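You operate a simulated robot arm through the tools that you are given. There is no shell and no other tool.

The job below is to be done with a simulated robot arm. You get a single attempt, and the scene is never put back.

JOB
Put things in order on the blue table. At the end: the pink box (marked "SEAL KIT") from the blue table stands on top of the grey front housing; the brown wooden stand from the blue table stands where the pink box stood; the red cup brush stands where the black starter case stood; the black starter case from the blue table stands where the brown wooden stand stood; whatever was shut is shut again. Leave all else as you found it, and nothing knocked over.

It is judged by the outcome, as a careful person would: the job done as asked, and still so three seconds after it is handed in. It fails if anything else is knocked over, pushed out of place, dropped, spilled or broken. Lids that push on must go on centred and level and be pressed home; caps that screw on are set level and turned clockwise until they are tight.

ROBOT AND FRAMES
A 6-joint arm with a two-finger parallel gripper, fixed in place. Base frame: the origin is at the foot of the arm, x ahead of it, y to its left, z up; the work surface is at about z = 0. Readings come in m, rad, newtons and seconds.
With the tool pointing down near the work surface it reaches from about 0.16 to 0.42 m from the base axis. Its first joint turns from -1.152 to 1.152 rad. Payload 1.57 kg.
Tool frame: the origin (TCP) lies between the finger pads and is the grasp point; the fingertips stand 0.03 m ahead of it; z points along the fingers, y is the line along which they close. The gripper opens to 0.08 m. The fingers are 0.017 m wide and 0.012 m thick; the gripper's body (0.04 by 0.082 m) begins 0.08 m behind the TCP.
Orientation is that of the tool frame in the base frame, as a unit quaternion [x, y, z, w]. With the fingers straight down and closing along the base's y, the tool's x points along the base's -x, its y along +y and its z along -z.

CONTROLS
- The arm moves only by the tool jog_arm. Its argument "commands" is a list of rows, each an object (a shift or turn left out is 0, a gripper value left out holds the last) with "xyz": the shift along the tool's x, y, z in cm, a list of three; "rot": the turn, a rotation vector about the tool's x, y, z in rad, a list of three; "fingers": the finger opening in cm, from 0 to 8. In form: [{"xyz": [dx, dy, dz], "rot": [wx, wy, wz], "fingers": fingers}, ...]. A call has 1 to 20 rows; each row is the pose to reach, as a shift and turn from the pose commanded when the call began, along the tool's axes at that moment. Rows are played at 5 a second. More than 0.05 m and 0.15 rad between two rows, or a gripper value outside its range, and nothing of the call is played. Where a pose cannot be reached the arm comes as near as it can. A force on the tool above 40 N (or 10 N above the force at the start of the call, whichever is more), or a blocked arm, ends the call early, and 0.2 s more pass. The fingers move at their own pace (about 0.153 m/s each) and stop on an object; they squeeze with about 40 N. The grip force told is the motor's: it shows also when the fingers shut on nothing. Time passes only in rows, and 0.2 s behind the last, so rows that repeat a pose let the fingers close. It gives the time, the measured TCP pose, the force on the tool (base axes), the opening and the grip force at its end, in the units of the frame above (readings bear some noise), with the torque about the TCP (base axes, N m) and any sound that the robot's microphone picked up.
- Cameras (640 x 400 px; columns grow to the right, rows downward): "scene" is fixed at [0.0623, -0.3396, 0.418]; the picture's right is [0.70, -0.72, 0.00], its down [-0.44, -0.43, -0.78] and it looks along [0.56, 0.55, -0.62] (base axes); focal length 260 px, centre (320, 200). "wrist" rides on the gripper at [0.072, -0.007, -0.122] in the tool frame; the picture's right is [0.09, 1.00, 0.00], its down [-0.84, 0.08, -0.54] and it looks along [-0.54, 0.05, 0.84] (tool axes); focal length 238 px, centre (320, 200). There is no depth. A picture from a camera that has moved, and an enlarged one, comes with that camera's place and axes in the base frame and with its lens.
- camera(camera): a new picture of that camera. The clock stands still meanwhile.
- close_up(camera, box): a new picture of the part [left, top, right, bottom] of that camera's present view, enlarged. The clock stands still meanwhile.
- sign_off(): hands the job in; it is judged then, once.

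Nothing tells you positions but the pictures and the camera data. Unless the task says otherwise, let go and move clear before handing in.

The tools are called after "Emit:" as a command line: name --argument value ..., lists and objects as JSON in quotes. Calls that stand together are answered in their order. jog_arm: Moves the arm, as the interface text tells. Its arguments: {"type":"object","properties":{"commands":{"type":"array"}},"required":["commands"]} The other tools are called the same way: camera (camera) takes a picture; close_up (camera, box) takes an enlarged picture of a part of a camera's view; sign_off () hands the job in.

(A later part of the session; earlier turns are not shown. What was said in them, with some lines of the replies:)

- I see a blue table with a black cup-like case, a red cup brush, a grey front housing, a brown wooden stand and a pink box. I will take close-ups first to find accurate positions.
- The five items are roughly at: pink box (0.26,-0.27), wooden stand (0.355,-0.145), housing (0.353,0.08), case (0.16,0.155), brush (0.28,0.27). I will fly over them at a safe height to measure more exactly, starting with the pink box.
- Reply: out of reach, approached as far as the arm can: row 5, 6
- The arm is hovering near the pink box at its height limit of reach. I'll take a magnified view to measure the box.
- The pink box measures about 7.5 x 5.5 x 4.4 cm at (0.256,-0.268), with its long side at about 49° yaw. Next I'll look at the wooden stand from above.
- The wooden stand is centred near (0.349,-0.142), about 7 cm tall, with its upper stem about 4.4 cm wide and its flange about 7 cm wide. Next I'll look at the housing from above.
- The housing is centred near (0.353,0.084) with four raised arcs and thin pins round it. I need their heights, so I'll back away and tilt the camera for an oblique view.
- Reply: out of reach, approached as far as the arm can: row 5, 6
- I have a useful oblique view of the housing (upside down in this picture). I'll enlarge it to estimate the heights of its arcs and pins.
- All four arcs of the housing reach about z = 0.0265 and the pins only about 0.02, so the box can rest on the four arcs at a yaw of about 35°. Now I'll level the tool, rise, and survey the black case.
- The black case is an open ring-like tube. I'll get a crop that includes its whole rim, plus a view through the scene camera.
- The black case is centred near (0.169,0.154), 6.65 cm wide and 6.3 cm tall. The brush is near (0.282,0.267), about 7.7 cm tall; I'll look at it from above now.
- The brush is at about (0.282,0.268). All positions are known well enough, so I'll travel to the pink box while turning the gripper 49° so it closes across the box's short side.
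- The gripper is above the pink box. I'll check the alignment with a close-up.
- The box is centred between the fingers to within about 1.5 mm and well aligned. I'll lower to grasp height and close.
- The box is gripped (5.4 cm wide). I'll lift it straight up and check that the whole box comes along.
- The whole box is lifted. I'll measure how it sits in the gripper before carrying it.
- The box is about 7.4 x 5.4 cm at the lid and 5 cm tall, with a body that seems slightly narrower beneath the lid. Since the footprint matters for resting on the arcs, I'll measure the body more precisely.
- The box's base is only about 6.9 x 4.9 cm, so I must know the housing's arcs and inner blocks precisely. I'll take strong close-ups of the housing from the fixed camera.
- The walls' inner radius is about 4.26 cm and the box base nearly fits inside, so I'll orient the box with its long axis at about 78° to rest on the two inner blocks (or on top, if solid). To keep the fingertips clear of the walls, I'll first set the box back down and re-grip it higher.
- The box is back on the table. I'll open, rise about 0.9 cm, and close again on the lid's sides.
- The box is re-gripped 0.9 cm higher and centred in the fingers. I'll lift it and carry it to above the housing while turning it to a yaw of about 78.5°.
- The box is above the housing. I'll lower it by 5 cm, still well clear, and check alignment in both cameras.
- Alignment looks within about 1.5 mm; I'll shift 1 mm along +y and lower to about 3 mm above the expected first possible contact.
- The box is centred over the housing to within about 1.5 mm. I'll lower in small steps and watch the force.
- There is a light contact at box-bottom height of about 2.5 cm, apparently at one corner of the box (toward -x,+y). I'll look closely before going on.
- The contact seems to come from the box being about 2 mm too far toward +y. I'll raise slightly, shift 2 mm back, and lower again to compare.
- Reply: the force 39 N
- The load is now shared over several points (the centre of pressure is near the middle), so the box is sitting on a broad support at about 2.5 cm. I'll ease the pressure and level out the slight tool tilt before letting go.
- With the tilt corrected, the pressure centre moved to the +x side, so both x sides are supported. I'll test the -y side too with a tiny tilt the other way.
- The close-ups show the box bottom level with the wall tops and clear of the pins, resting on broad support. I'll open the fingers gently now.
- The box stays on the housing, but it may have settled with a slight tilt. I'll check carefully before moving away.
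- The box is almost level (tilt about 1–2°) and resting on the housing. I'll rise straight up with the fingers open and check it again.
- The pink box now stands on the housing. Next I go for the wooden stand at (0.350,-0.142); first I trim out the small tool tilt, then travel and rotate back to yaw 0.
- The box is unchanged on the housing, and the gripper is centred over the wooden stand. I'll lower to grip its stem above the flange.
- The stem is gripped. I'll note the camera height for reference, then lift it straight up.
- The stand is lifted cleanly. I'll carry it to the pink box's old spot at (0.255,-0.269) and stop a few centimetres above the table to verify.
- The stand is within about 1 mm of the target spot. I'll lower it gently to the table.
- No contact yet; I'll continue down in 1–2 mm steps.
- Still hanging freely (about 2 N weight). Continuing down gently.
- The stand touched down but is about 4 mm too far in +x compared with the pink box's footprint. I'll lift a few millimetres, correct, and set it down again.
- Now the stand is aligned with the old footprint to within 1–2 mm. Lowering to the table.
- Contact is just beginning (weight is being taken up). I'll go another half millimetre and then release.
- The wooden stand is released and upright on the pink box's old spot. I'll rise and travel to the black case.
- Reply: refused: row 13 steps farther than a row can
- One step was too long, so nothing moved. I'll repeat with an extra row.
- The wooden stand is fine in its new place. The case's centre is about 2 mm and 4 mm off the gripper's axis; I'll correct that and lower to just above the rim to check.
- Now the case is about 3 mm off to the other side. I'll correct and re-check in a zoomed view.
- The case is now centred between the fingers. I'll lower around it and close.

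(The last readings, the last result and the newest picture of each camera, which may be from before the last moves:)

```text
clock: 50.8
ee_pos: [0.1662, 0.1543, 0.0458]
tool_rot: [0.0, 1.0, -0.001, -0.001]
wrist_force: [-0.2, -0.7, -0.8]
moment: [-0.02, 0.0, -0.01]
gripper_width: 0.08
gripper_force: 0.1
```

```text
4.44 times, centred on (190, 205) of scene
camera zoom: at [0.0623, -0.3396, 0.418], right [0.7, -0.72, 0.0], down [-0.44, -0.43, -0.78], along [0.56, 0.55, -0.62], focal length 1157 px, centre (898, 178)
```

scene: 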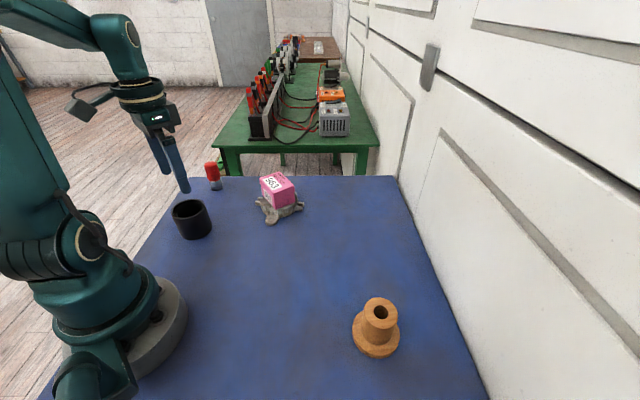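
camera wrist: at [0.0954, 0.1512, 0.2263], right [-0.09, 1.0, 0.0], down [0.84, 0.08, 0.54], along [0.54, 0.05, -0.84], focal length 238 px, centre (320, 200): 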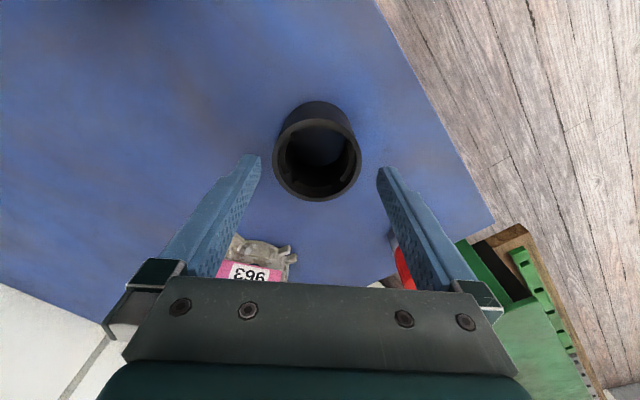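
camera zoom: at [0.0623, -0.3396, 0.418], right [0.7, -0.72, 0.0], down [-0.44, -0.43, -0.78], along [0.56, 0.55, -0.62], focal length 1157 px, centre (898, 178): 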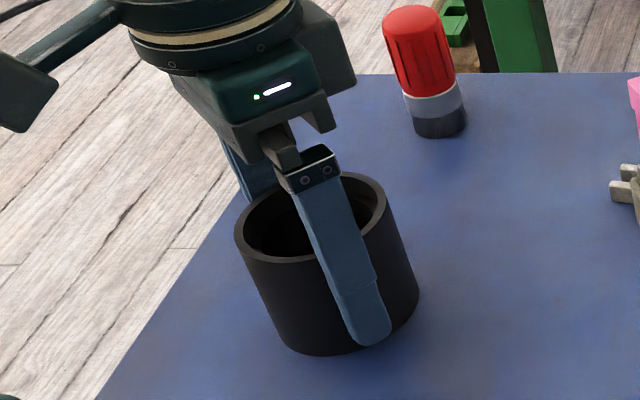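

Both fingers straddle the case without touching. Closing now and lifting slightly.

Emit:
jog_arm --commands '[{"xyz": [0, 0, 0], "fingers": 6.9}, {"xyz": [0, 0, 0], "fingers": 5}, {"xyz": [0, 0, 0], "fingers": 0}, {"xyz": [0, 0, 0], "fingers": 0}, {"xyz": [0, 0, 0], "fingers": 0}]'

Emit:
jog_arm --commands '[{"xyz": [0, 0, -1]}, {"xyz": [0, 0, -3]}, {"xyz": [0, 0, -3]}]'

Emit:
close_up --camera "scene" --box '[130, 160, 250, 250]'

Emit:
close_up --camera "wrist" --box '[200, 80, 440, 280]'

```text
clock: 52.0
ee_pos: [0.1643, 0.1551, 0.0471]
tool_rot: [0.0, 1.0, -0.001, 0.0]
wrist_force: [0.2, 0.8, 0.0]
moment: [0.21, -0.12, -0.06]
gripper_width: 0.0672
gripper_force: 39.9
```

```text
clock: 52.8
ee_pos: [0.1655, 0.1543, 0.0756]
tool_rot: [0.0, 1.0, 0.0, 0.0]
wrist_force: [-1.0, 0.7, -7.2]
moment: [0.01, 0.03, -0.01]
gripper_width: 0.0674
gripper_force: 39.9
```

```text
4.44 times, centred on (190, 205) of scene
camera zoom: at [0.0623, -0.3396, 0.418], right [0.7, -0.72, 0.0], down [-0.45, -0.43, -0.78], along [0.56, 0.55, -0.62], focal length 1157 px, centre (898, 178)
```

zoom: 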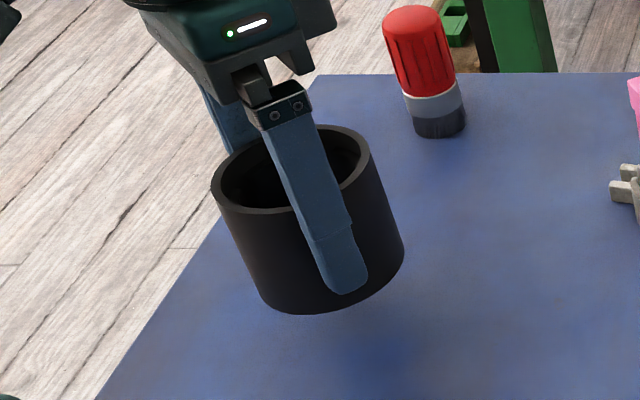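

```text
2.00 times, centred on (320, 180) of wrist
camera zoom: at [0.0933, 0.148, 0.1964], right [-0.09, 1.0, 0.0], down [0.84, 0.08, 0.54], along [0.54, 0.05, -0.84], focal length 477 px, centre (320, 240)
```

zoom: 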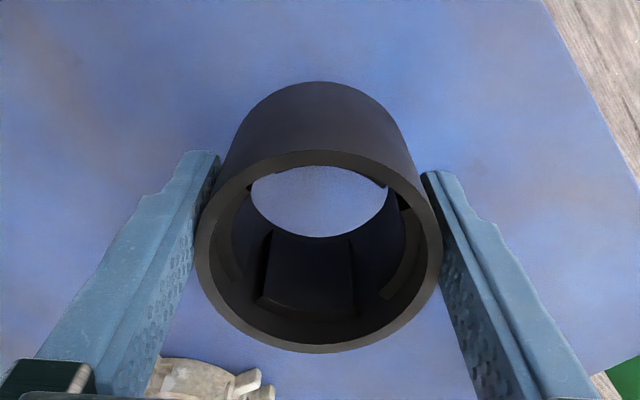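

The case is held firmly (about 0.7 kg). I'll lift it higher and carry it to the stand's old spot near (0.349,-0.142).

Emit:
jog_arm --commands '[{"xyz": [0, 0, -3]}, {"xyz": [0, 0, -6.5]}, {"xyz": [-2.0, -3.3, -6.5]}, {"xyz": [-4.1, -6.6, -6.5]}, {"xyz": [-6.1, -9.9, -6.5]}, {"xyz": [-8.2, -13.2, -6.5]}, {"xyz": [-10.2, -16.4, -6.5]}, {"xyz": [-12.2, -19.7, -6.5]}, {"xyz": [-14.3, -23.0, -6.5]}, {"xyz": [-16.3, -26.3, -6.5]}, {"xyz": [-18.35, -29.6, -6.5]}, {"xyz": [-18.35, -29.6, -6.5]}]'

Emit:
camera --camera "wrist"

Emit:
camera --camera "scene"

```text
clock: 55.4
ee_pos: [0.3472, -0.1399, 0.1404]
tool_rot: [0.0, 1.0, 0.0, -0.002]
wrist_force: [-0.4, 0.1, -6.8]
moment: [0.01, 0.05, 0.01]
gripper_width: 0.0673
gripper_force: 40.8
```

```text
taken
camera wrist: at [0.2766, -0.1462, 0.2607], right [-0.09, 1.0, 0.0], down [0.84, 0.08, 0.54], along [0.54, 0.05, -0.84], focal length 238 px, centre (320, 200)
```

wrist: 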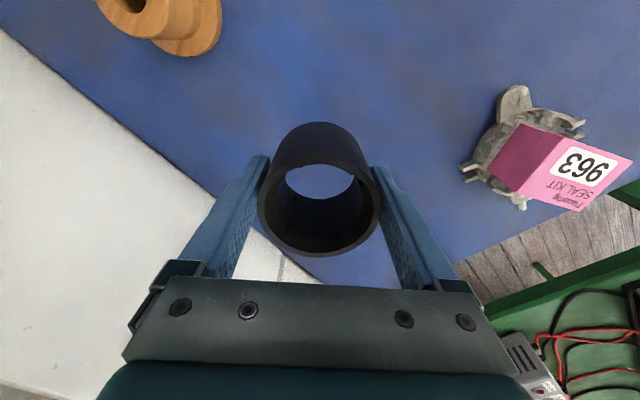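

```text
taken
```

scene: 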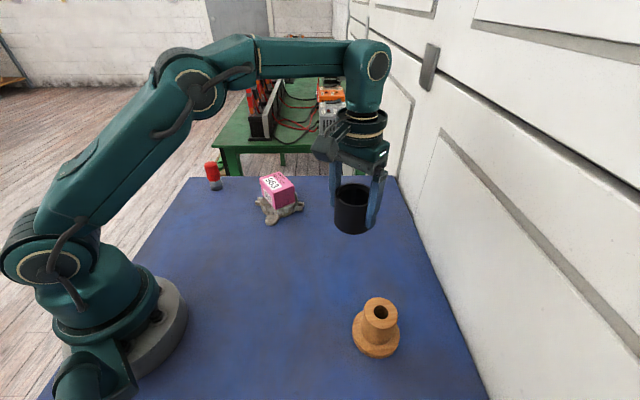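

The case is above the target spot. I'll lower it to about 1.5 cm above the table and check the position from the scene camera.

Emit:
jog_arm --commands '[{"xyz": [0, 0, 3]}, {"xyz": [0, 0, 6]}, {"xyz": [0, 0, 8.0]}, {"xyz": [0, 0, 8.0]}]'

Emit:
close_up --camera "scene" --box '[300, 190, 410, 280]'

Emit:
close_up --camera "wrist" --box '[200, 80, 440, 280]'

```text
clock: 56.4
ee_pos: [0.35, -0.1418, 0.0623]
tool_rot: [0.0, 1.0, -0.001, -0.001]
wrist_force: [-0.3, -0.2, -7.5]
moment: [0.0, 0.05, -0.01]
gripper_width: 0.0674
gripper_force: 40.3
```

```text
4.44 times, centred on (355, 235) of scene
camera zoom: at [0.0623, -0.3396, 0.418], right [0.7, -0.72, 0.0], down [-0.45, -0.43, -0.78], along [0.56, 0.55, -0.62], focal length 1157 px, centre (164, 44)
```

zoom: 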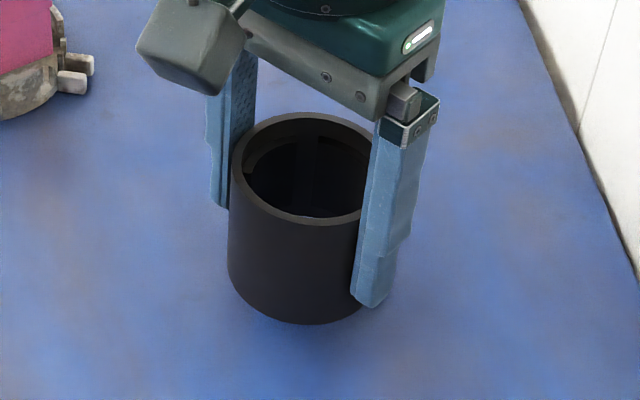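

```text
2.00 times, centred on (320, 180) of wrist
camera zoom: at [0.2784, -0.1479, 0.1828], right [-0.09, 1.0, 0.0], down [0.84, 0.08, 0.54], along [0.54, 0.05, -0.84], focal length 477 px, centre (320, 240)
```

zoom: 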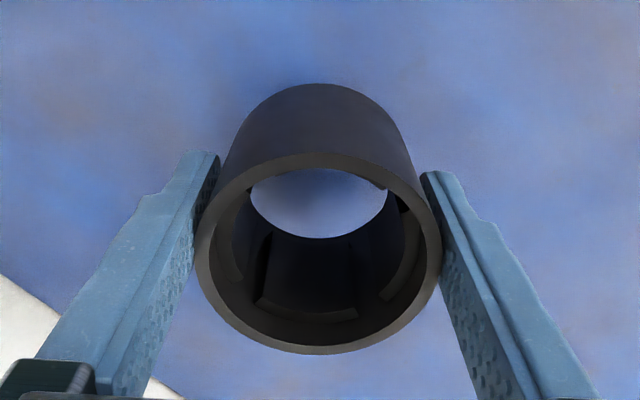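

It's within a few millimetres; I'll nudge by about 2.5 mm toward -x and lower further.

Emit:
jog_arm --commands '[{"xyz": [0.25, -0.1, 0.5]}, {"xyz": [0.25, -0.1, 1.0]}, {"xyz": [0.25, -0.1, 1.3]}, {"xyz": [0.25, -0.1, 1.3]}]'

Emit:
jog_arm --commands '[{"xyz": [0, 0, 0.1]}, {"xyz": [0, 0, 0.1]}]'

```text
clock: 57.4
ee_pos: [0.3471, -0.1414, 0.0495]
tool_rot: [0.0, 1.0, -0.001, -0.001]
wrist_force: [-0.4, 0.7, -6.8]
moment: [0.01, 0.06, 0.0]
gripper_width: 0.0676
gripper_force: 39.8
```

```text
clock: 58.0
ee_pos: [0.3465, -0.1435, 0.0476]
tool_rot: [0.0, 1.0, -0.001, -0.002]
wrist_force: [0.2, -0.5, -5.9]
moment: [0.0, 0.03, 0.03]
gripper_width: 0.0674
gripper_force: 39.9
```

Emit:
jog_arm --commands '[{"xyz": [0, 0, 0.1]}, {"xyz": [0, 0, 0.1]}]'

Emit:
close_up --camera "scene" --box '[300, 190, 410, 280]'

```text
clock: 58.6
ee_pos: [0.3458, -0.1422, 0.0456]
tool_rot: [0.0, 1.0, 0.0, -0.001]
wrist_force: [-4.9, 1.3, 6.0]
moment: [0.37, -0.05, 0.18]
gripper_width: 0.0674
gripper_force: 39.9
```

```text
4.44 times, centred on (355, 235) of scene
camera zoom: at [0.0623, -0.3396, 0.418], right [0.7, -0.72, 0.0], down [-0.44, -0.43, -0.78], along [0.56, 0.55, -0.62], focal length 1157 px, centre (164, 44)
```

zoom: 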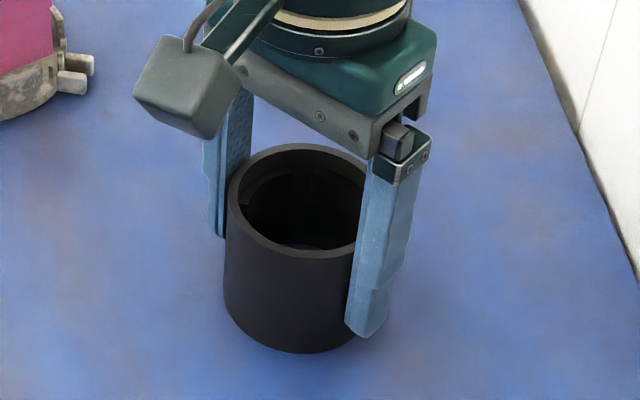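

The case is on the table, within 1 mm of the stand's original spot. I'll relieve the pressure and open.

Emit:
jog_arm --commands '[{"xyz": [0, 0, -0.05]}, {"xyz": [0, 0, -0.05], "fingers": 7.2}, {"xyz": [0, 0, -0.05], "fingers": 8}, {"xyz": [0, 0, -0.05], "fingers": 8}, {"xyz": [0, 0, -0.05], "fingers": 8}]'

Emit:
close_up --camera "wrist" --box '[200, 80, 440, 280]'

Emit:
close_up --camera "scene" --box '[300, 190, 410, 280]'

```text
clock: 59.8
ee_pos: [0.3463, -0.1431, 0.0462]
tool_rot: [-0.001, 1.0, -0.001, -0.001]
wrist_force: [-0.7, -0.1, 0.1]
moment: [0.04, -0.02, -0.01]
gripper_width: 0.0801
gripper_force: 0.1
```

```text
2.00 times, centred on (320, 180) of wrist
camera zoom: at [0.2754, -0.1491, 0.1662], right [-0.09, 1.0, 0.0], down [0.84, 0.08, 0.54], along [0.54, 0.05, -0.84], focal length 477 px, centre (320, 240)
```

zoom: 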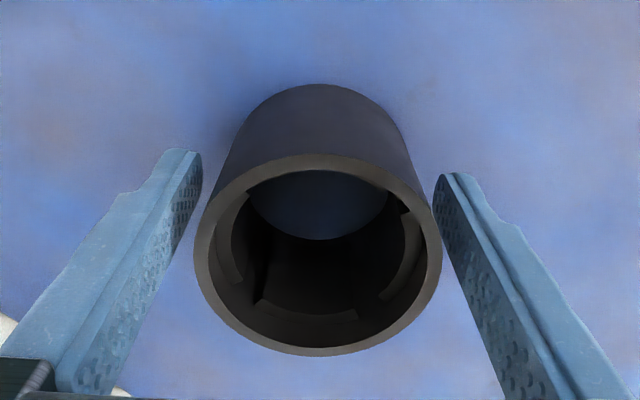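

```text
4.44 times, centred on (355, 235) of scene
camera zoom: at [0.0623, -0.3396, 0.418], right [0.7, -0.72, 0.0], down [-0.44, -0.43, -0.78], along [0.56, 0.55, -0.62], focal length 1157 px, centre (164, 44)
```

zoom: 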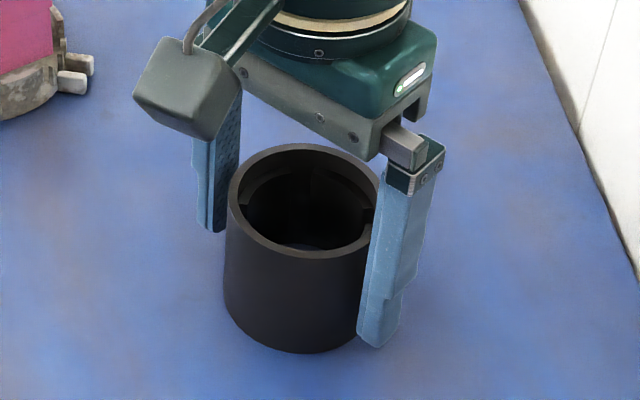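

The case stands free and upright. I'll rise straight up and move over to the red brush.

Emit:
jog_arm --commands '[{"xyz": [0, 0, -2]}, {"xyz": [0, 0, -5]}, {"xyz": [0, 0, -8.5]}, {"xyz": [0, 0, -12.2]}, {"xyz": [0.8, 4.5, -12.2]}, {"xyz": [1.6, 9, -12.2]}, {"xyz": [2.4, 13.5, -12.2]}, {"xyz": [3.1, 18, -12.2]}, {"xyz": [3.9, 22.5, -12.2]}, {"xyz": [4.7, 27, -12.2]}, {"xyz": [5.5, 31.5, -12.2]}, {"xyz": [6.3, 36, -12.2]}, {"xyz": [7.1, 40.5, -12.2]}, {"xyz": [7.1, 40.5, -12.2]}]'

Emit:
close_up --camera "wrist" --box '[240, 60, 400, 180]'

Emit:
camera --camera "scene"

```text
clock: 62.8
ee_pos: [0.2771, 0.2628, 0.1693]
tool_rot: [0.0, 1.0, 0.0, -0.001]
wrist_force: [0.0, -1.3, 0.1]
moment: [0.01, 0.0, 0.0]
gripper_width: 0.08
gripper_force: 0.1
```

```text
3.33 times, centred on (320, 120) of wrist
camera zoom: at [0.2059, 0.2572, 0.2901], right [-0.09, 1.0, 0.0], down [0.84, 0.08, 0.54], along [0.54, 0.05, -0.84], focal length 794 px, centre (320, 467)
```

zoom: 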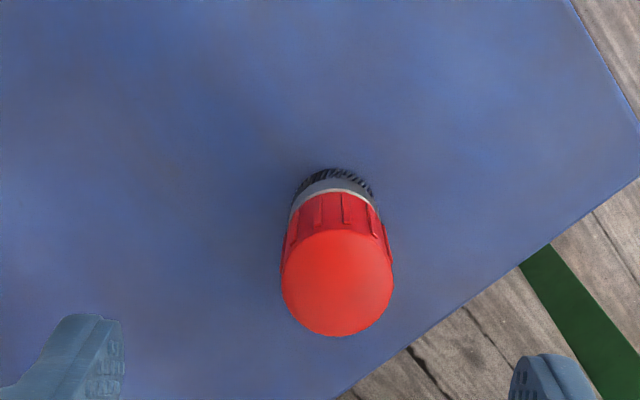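

```text
taken
```

scene: 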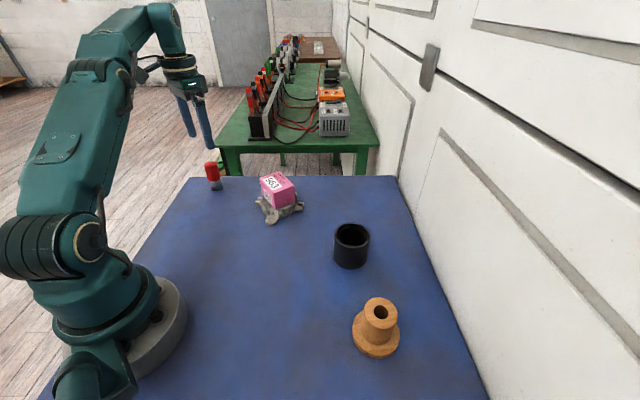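

The brush is about 6 mm and 4.5 mm off the gripper's axis. I'll correct, lower to just above it, and re-check.

Emit:
jog_arm --commands '[{"xyz": [-0.56, 0.45, 0]}, {"xyz": [-0.56, 0.45, 2.5]}, {"xyz": [-0.56, 0.45, 5]}, {"xyz": [-0.56, 0.45, 5]}]'

Emit:
close_up --camera "wrist" --box '[220, 80, 420, 220]'

```text
clock: 63.8
ee_pos: [0.2808, 0.2635, 0.117]
tool_rot: [0.0, 1.0, -0.001, 0.0]
wrist_force: [0.2, 0.7, 0.2]
moment: [0.04, 0.03, 0.01]
gripper_width: 0.0799
gripper_force: 0.0
out of reach, approached as far as the arm can: row 1
```

```text
2.86 times, centred on (320, 150) of wrist
camera zoom: at [0.2103, 0.2583, 0.2386], right [-0.09, 1.0, 0.0], down [0.84, 0.08, 0.54], along [0.54, 0.05, -0.84], focal length 681 px, centre (320, 343)
```

zoom: 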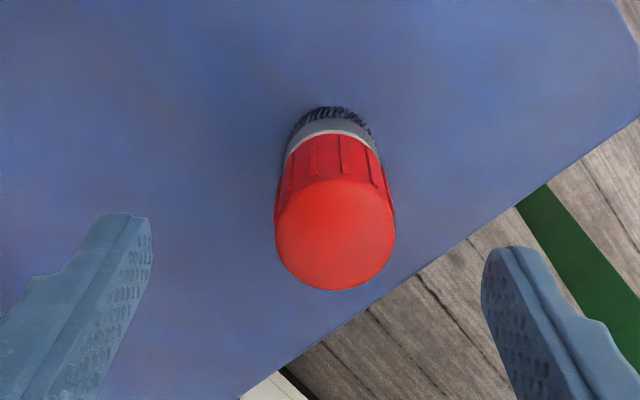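

Still 3.7 mm off sideways; I'll correct that, then lower around the red handle.

Emit:
jog_arm --commands '[{"xyz": [-0.1, 0.37, 0]}, {"xyz": [-0.1, 0.37, 2]}, {"xyz": [-0.1, 0.37, 4]}, {"xyz": [-0.1, 0.37, 6]}, {"xyz": [-0.1, 0.37, 6]}]'

Emit:
close_up --camera "wrist" --box '[200, 80, 440, 280]'

Emit:
close_up --camera "scene" --box '[170, 140, 260, 205]'

```text
clock: 65.0
ee_pos: [0.2823, 0.2705, 0.0592]
tool_rot: [-0.001, 1.0, -0.001, 0.0]
wrist_force: [-0.1, -0.7, -0.6]
moment: [0.04, 0.01, -0.02]
gripper_width: 0.0799
gripper_force: 0.1
```

```text
2.00 times, centred on (320, 180) of wrist
camera zoom: at [0.2104, 0.2634, 0.1787], right [-0.09, 1.0, 0.0], down [0.84, 0.08, 0.54], along [0.54, 0.05, -0.84], focal length 477 px, centre (320, 240)
```

zoom: 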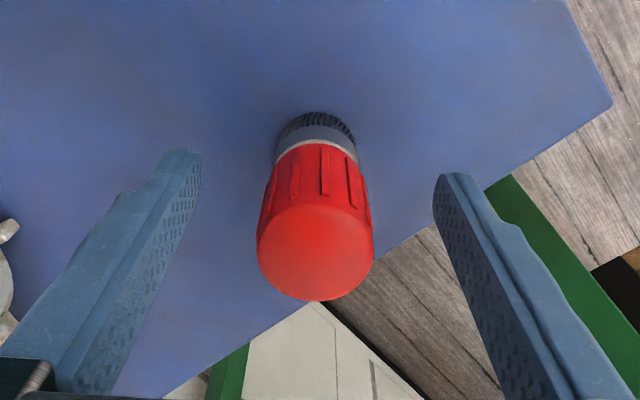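

```text
6.15 times, centred on (215, 172) of scene
camera zoom: at [0.0623, -0.3396, 0.418], right [0.7, -0.72, 0.0], down [-0.44, -0.43, -0.78], along [0.56, 0.55, -0.62], focal length 1602 px, centre (966, 369)
```

zoom: 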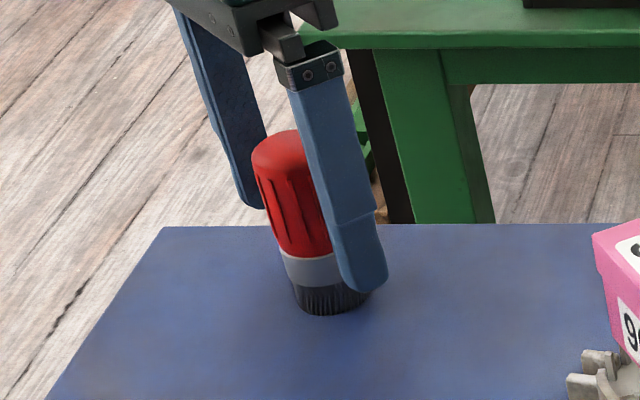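

The brush is centred to within 1.6 mm. A tiny correction, then close gradually and lift a little.

Emit:
jog_arm --commands '[{"xyz": [0, -0.15, 0.2], "fingers": 8}, {"xyz": [0, -0.15, 0.2], "fingers": 6}, {"xyz": [0, -0.15, 0.2], "fingers": 4.5}, {"xyz": [0, -0.15, 0.2], "fingers": 3.8}, {"xyz": [0, -0.15, 0.2], "fingers": 3.2}, {"xyz": [0, -0.15, 0.2], "fingers": 0}, {"xyz": [0, -0.15, 0.2], "fingers": 0}, {"xyz": [0, -0.15, 0.2], "fingers": 0}]'

Emit:
close_up --camera "scene" --box '[170, 140, 260, 205]'

Emit:
close_up --camera "wrist" --box '[200, 80, 440, 280]'

```text
clock: 66.8
ee_pos: [0.2822, 0.2675, 0.057]
tool_rot: [0.0, 1.0, -0.001, -0.001]
wrist_force: [-1.0, -0.2, -0.5]
moment: [0.01, 0.01, -0.02]
gripper_width: 0.0308
gripper_force: 40.2
```

```text
6.15 times, centred on (215, 172) of scene
camera zoom: at [0.0623, -0.3396, 0.418], right [0.7, -0.72, 0.0], down [-0.44, -0.43, -0.78], along [0.56, 0.55, -0.62], focal length 1602 px, centre (966, 369)
```

zoom: 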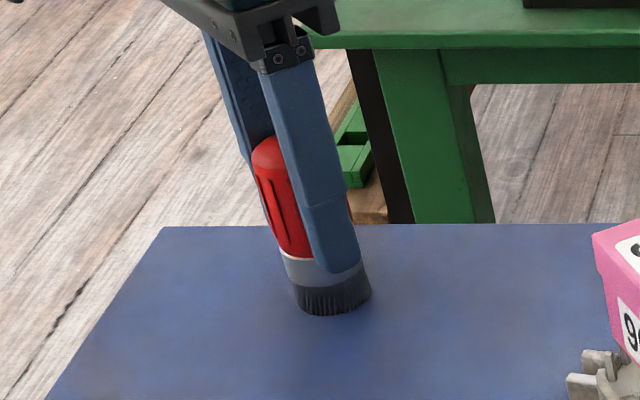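

```text
2.00 times, centred on (320, 180) of wrist
camera zoom: at [0.21, 0.262, 0.1772], right [-0.09, 1.0, 0.0], down [0.84, 0.08, 0.54], along [0.54, 0.05, -0.84], focal length 477 px, centre (320, 240)
```

zoom: 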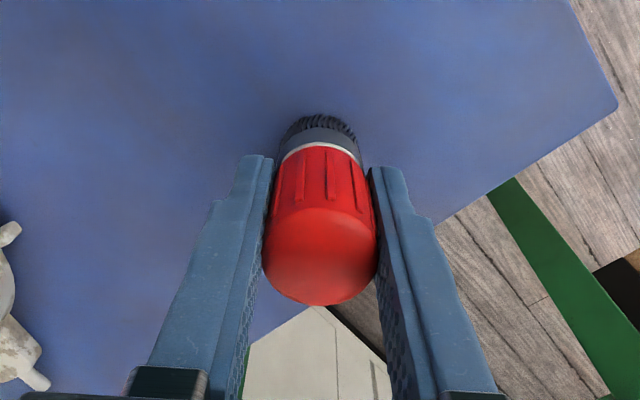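

The brush handle is gripped (3.1 cm). I'll lift and carry it to the case's old spot near (0.167,0.155), stopping above the table to verify.

Emit:
jog_arm --commands '[{"xyz": [0, 0, -1.5]}, {"xyz": [0, 0, -4]}, {"xyz": [0, 0, -7]}, {"xyz": [2.9, -2.8, -7]}, {"xyz": [5.8, -5.6, -7]}, {"xyz": [8.7, -8.4, -7]}, {"xyz": [11.5, -11.2, -7]}, {"xyz": [11.5, -11.2, -4.5]}, {"xyz": [11.5, -11.2, -2]}, {"xyz": [11.5, -11.2, -2]}]'

Emit:
close_up --camera "scene" --box '[150, 165, 250, 250]'

Emit:
camera --camera "wrist"

```text
clock: 69.0
ee_pos: [0.1667, 0.1571, 0.0764]
tool_rot: [0.0, 1.0, -0.001, -0.001]
wrist_force: [0.2, -0.4, -0.9]
moment: [0.02, 0.02, -0.04]
gripper_width: 0.0306
gripper_force: 40.1
```

```text
4.71 times, centred on (200, 208) of scene
camera zoom: at [0.0623, -0.3396, 0.418], right [0.7, -0.72, 0.0], down [-0.44, -0.43, -0.78], along [0.56, 0.55, -0.62], focal length 1225 px, centre (885, 165)
```

zoom: 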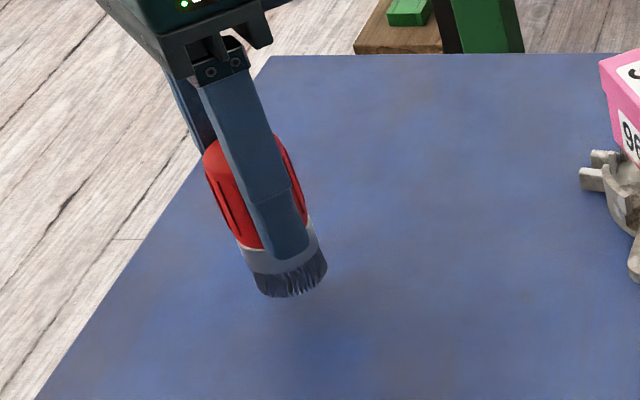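

```text
taken
camera wrist: at [0.0967, 0.1495, 0.1977], right [-0.09, 1.0, 0.0], down [0.84, 0.08, 0.54], along [0.54, 0.05, -0.84], focal length 238 px, centre (320, 200)
```

wrist: 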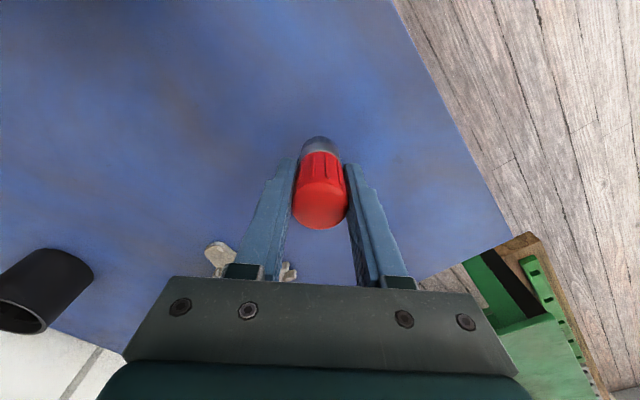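

The brush hangs above the right spot. I'll lower it most of the way and re-measure.

Emit:
jog_arm --commands '[{"xyz": [0, 0, 0.7]}, {"xyz": [0, 0, 1.3]}, {"xyz": [0, 0, 1.6]}, {"xyz": [0, 0, 1.6]}]'

Emit:
close_up --camera "scene" --box '[160, 180, 240, 245]'

```text
clock: 70.0
ee_pos: [0.1653, 0.1575, 0.0606]
tool_rot: [0.001, 1.0, -0.001, 0.0]
wrist_force: [-0.5, 0.6, -0.7]
moment: [0.0, -0.02, 0.01]
gripper_width: 0.0305
gripper_force: 39.7
```

```text
6.15 times, centred on (200, 212) of scene
camera zoom: at [0.0623, -0.3396, 0.418], right [0.7, -0.72, 0.0], down [-0.44, -0.43, -0.78], along [0.56, 0.55, -0.62], focal length 1602 px, centre (1058, 123)
```

zoom: 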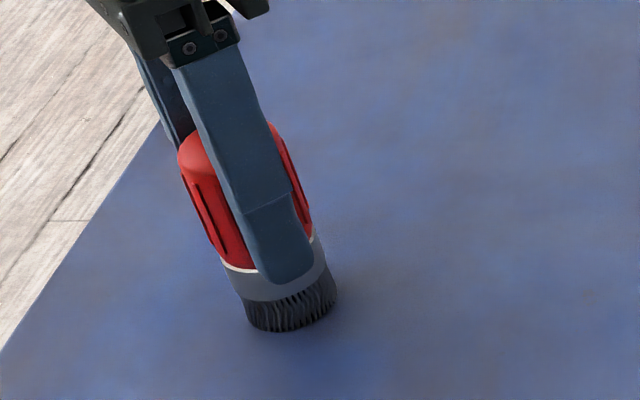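

The brush is within a couple of millimetres of the case's old centre. Lowering in small steps until it touches.

Emit:
jog_arm --commands '[{"xyz": [0, 0, 0.2]}, {"xyz": [0, 0, 0.2]}]'

Emit:
jog_arm --commands '[{"xyz": [0, 0, 0.1]}, {"xyz": [0, 0, 0.1]}]'

Emit:
jog_arm --commands '[{"xyz": [0, 0, 0.05]}, {"xyz": [0, 0, 0.05]}]'

```text
clock: 70.6
ee_pos: [0.1677, 0.1578, 0.0594]
tool_rot: [0.0, 1.0, 0.0, -0.001]
wrist_force: [-3.6, -5.2, 30.3]
moment: [-0.12, -0.01, 0.17]
gripper_width: 0.0304
gripper_force: 39.4
```

```text
clock: 71.2
ee_pos: [0.1673, 0.1585, 0.0582]
tool_rot: [0.0, 1.0, 0.001, 0.0]
wrist_force: [-2.8, 1.3, 31.2]
moment: [-0.05, -0.07, 0.13]
gripper_width: 0.0304
gripper_force: 40.1
```

```text
clock: 71.8
ee_pos: [0.1668, 0.1573, 0.0562]
tool_rot: [0.0, 1.0, 0.001, 0.0]
wrist_force: [-0.6, 3.3, 31.1]
moment: [0.0, -0.18, 0.09]
gripper_width: 0.0308
gripper_force: 40.0
```

It is already firmly on the table (the last steps only slid in the grip). I'll back off slightly to relieve the force before releasing.

Emit:
jog_arm --commands '[{"xyz": [0, 0, -0.15]}, {"xyz": [0, 0, -0.15]}]'

Emit:
close_up --camera "scene" --box '[160, 180, 240, 245]'

Emit:
close_up --camera "wrist" --box '[220, 80, 420, 240]'

```text
clock: 72.4
ee_pos: [0.1652, 0.1569, 0.0576]
tool_rot: [0.0, 1.0, -0.003, -0.003]
wrist_force: [0.7, -0.4, -0.7]
moment: [-0.01, -0.01, -0.01]
gripper_width: 0.0306
gripper_force: 39.5
```

```text
6.15 times, centred on (200, 212) of scene
camera zoom: at [0.0623, -0.3396, 0.418], right [0.7, -0.72, 0.0], down [-0.44, -0.43, -0.78], along [0.56, 0.55, -0.62], focal length 1602 px, centre (1058, 123)
```

zoom: 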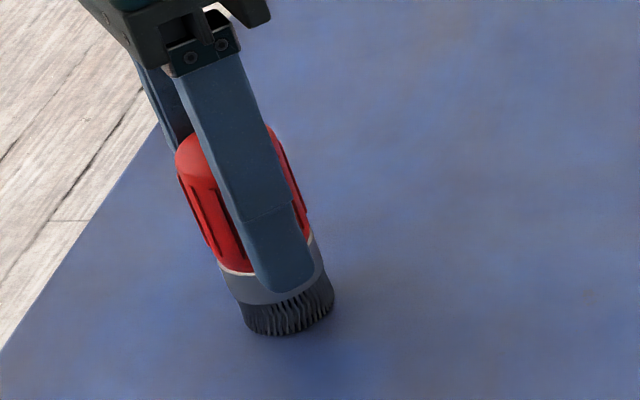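

```text
2.50 times, centred on (320, 160) of wrist
camera zoom: at [0.0946, 0.1505, 0.1781], right [-0.09, 1.0, 0.0], down [0.84, 0.08, 0.54], along [0.54, 0.05, -0.84], focal length 596 px, centre (320, 300)
```

zoom: 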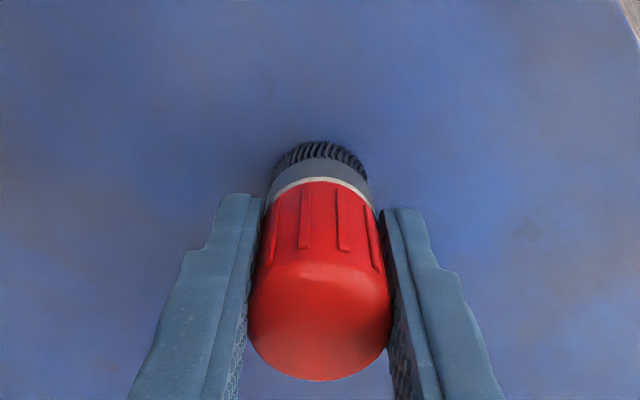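

The position matches the case's old centre within about 1–2 mm. I'll lower 1 mm for a light touch and release slowly.

Emit:
jog_arm --commands '[{"xyz": [0, 0, 0.08]}, {"xyz": [0, 0, 0.08]}]'

```text
clock: 73.0
ee_pos: [0.1669, 0.1562, 0.0568]
tool_rot: [0.0, 1.0, -0.001, -0.001]
wrist_force: [-0.6, -0.8, 0.0]
moment: [0.0, 0.0, 0.03]
gripper_width: 0.0303
gripper_force: 39.8
```

Emit:
jog_arm --commands '[{"xyz": [0, 0, 0], "fingers": 3.4}, {"xyz": [0, 0, 0], "fingers": 4.2}, {"xyz": [0, 0, 0], "fingers": 6}, {"xyz": [0, 0, 0], "fingers": 8}, {"xyz": [0, 0, 0], "fingers": 8}]'

Emit:
close_up --camera "scene" --box '[160, 180, 240, 245]'

Emit:
close_up --camera "wrist" --box '[200, 80, 440, 260]'

```text
clock: 74.2
ee_pos: [0.167, 0.1559, 0.057]
tool_rot: [0.0, 1.0, -0.001, -0.001]
wrist_force: [0.5, -0.2, 0.4]
moment: [0.01, 0.02, 0.01]
gripper_width: 0.08
gripper_force: 0.2
```

```text
6.15 times, centred on (200, 212) of scene
camera zoom: at [0.0623, -0.3396, 0.418], right [0.7, -0.72, 0.0], down [-0.44, -0.43, -0.78], along [0.56, 0.55, -0.62], focal length 1602 px, centre (1058, 123)
```

zoom: 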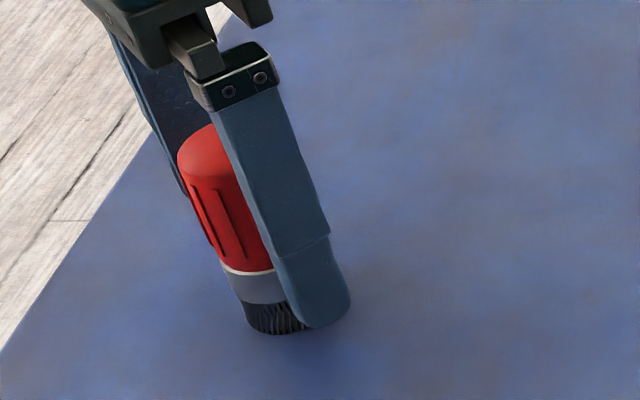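

```text
2.22 times, centred on (320, 170) of wrist
camera zoom: at [0.0952, 0.1503, 0.1776], right [-0.09, 1.0, 0.0], down [0.84, 0.08, 0.54], along [0.54, 0.05, -0.84], focal length 530 px, centre (320, 267)
```

zoom: 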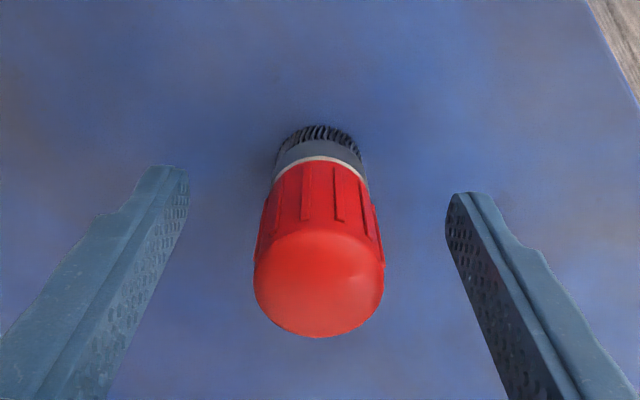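

The brush stands by itself. I'll rise straight up, well clear, and check the whole scene.

Emit:
jog_arm --commands '[{"xyz": [0, 0, -2]}, {"xyz": [0, 0, -5]}, {"xyz": [0, 0, -8]}, {"xyz": [0, 0, -11]}, {"xyz": [0, 0, -11]}]'

Emit:
jog_arm --commands '[{"xyz": [-1.5, -4, 0]}, {"xyz": [-3, -8, 0]}, {"xyz": [-5, -12, 0]}, {"xyz": [-7, -15, 0]}, {"xyz": [-7, -15, 0]}]'

Emit:
camera --camera "scene"

Emit:
camera --camera "wrist"

Emit:
close_up --camera "scene" --box '[245, 160, 325, 220]'

Emit:
close_up --camera "scene" --box '[150, 160, 250, 250]'

```text
clock: 75.4
ee_pos: [0.1676, 0.1562, 0.1685]
tool_rot: [0.0, 1.0, -0.001, -0.001]
wrist_force: [-0.3, 0.1, -0.1]
moment: [0.01, 0.04, 0.0]
gripper_width: 0.0799
gripper_force: 0.1
```

```text
clock: 76.6
ee_pos: [0.2376, 0.0056, 0.1673]
tool_rot: [-0.001, 1.0, -0.002, -0.001]
wrist_force: [0.0, 0.0, 0.1]
moment: [-0.01, -0.01, -0.04]
gripper_width: 0.0801
gripper_force: 0.0
```

```text
taken
```

scene: 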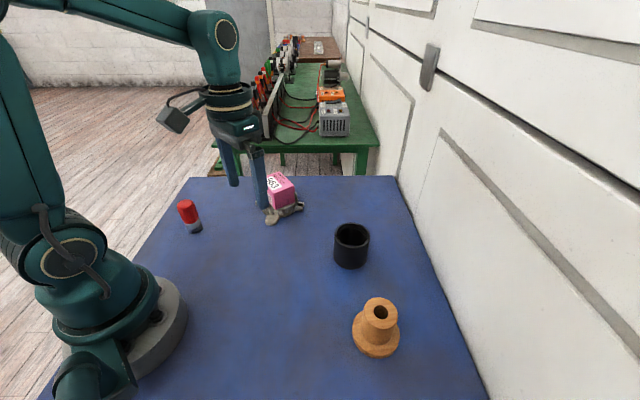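

```text
taken
camera wrist: at [0.1653, 0.0004, 0.2876], right [-0.09, 1.0, 0.0], down [0.84, 0.08, 0.54], along [0.54, 0.05, -0.84], focal length 238 px, centre (320, 200)
```

wrist: 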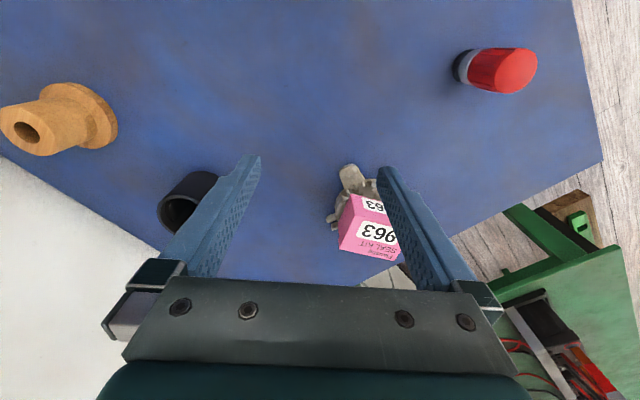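

```text
6.67 times, centred on (285, 190) of scene
camera zoom: at [0.0623, -0.3396, 0.418], right [0.7, -0.72, 0.0], down [-0.44, -0.43, -0.78], along [0.56, 0.55, -0.62], focal length 1736 px, centre (553, 267)
```

zoom: 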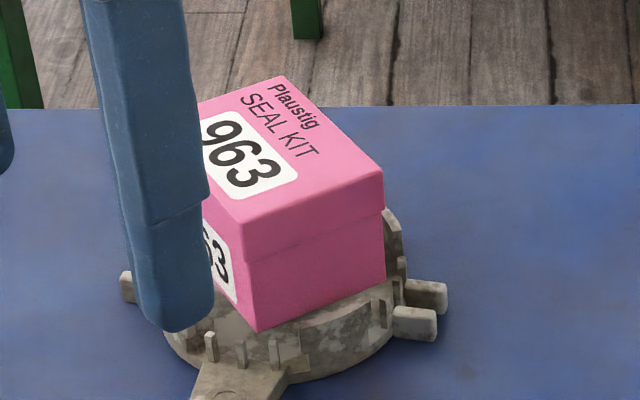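

```text
4.44 times, centred on (200, 205) of scene
camera zoom: at [0.0623, -0.3396, 0.418], right [0.7, -0.72, 0.0], down [-0.44, -0.43, -0.78], along [0.56, 0.55, -0.62], focal length 1157 px, centre (853, 178)
```

zoom: 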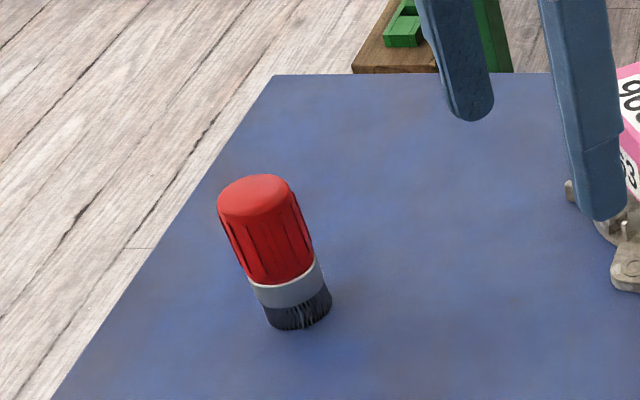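

All items stand where they should. I'll take one last look at the box on the housing from another angle before handing in.

Emit:
jog_arm --commands '[{"xyz": [0, 3.5, 0]}, {"xyz": [0, 7.5, 0]}, {"xyz": [0, 7.5, 0]}]'

Emit:
camera --camera "wrist"

Emit:
close_up --camera "wrist" --box '[250, 140, 390, 270]'

```text
clock: 77.4
ee_pos: [0.2368, 0.0824, 0.1678]
tool_rot: [0.0, 1.0, -0.001, -0.002]
wrist_force: [-0.2, -0.4, 0.1]
moment: [0.0, -0.01, -0.01]
gripper_width: 0.0801
gripper_force: 0.0
```

```text
taken
camera wrist: at [0.1657, 0.0758, 0.2889], right [-0.09, 1.0, 0.0], down [0.84, 0.08, 0.54], along [0.54, 0.05, -0.84], focal length 238 px, centre (320, 200)
```

wrist: 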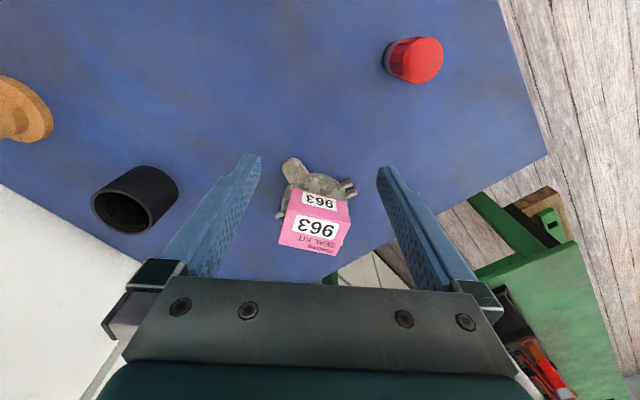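

```text
3.08 times, centred on (320, 205) of wrist
camera zoom: at [0.1657, 0.0758, 0.2889], right [-0.09, 1.0, 0.0], down [0.84, 0.08, 0.54], along [0.54, 0.05, -0.84], focal length 733 px, centre (320, 185)
```

zoom: 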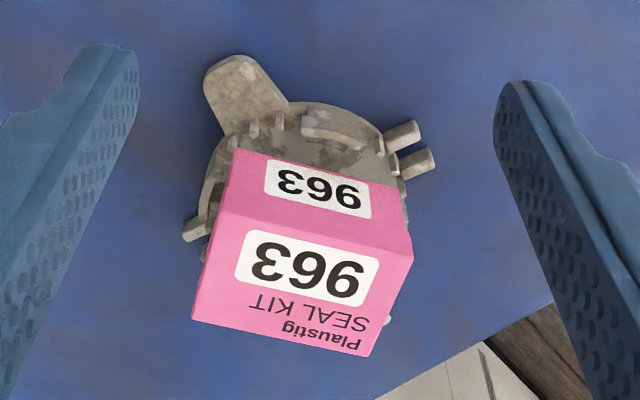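

The box sits centred and practically level on the housing. The stand, case and brush stand upright on their assigned spots, the housing hasn't moved, and the arm is clear, so I'm handing the job in.

Emit:
sign_off

```text
The job is handed in.
```

I moved all four items to where you asked, nothing was knocked over, and I handed the job in. I had opened nothing, so nothing needed shutting.

| Item | Where it stands now | How close |
|---|---|---|
| Pink "SEAL KIT" box | On top of the grey front housing | Centred to within a few mm, tilted about 1–2° |
| Brown wooden stand | Where the pink box stood | Within about 2 mm |
| Black starter case | Where the wooden stand stood | Within about 1 mm |
| Red cup brush | Where the black case stood | About 1–2 mm by camera |

- **Box on housing:** the box's base is only slightly larger than the opening inside the housing's raised rim. I turned it to about 77° so it would sit steadily. It did not move in the roughly 48 seconds between letting go and the last look.
- **Brush:** it was pressed onto the table with about 31 N for a moment while I set it down and slid slightly in the grip. It stood upright after release.
- **Housing:** it was in the same place in the last pictures as at the start.
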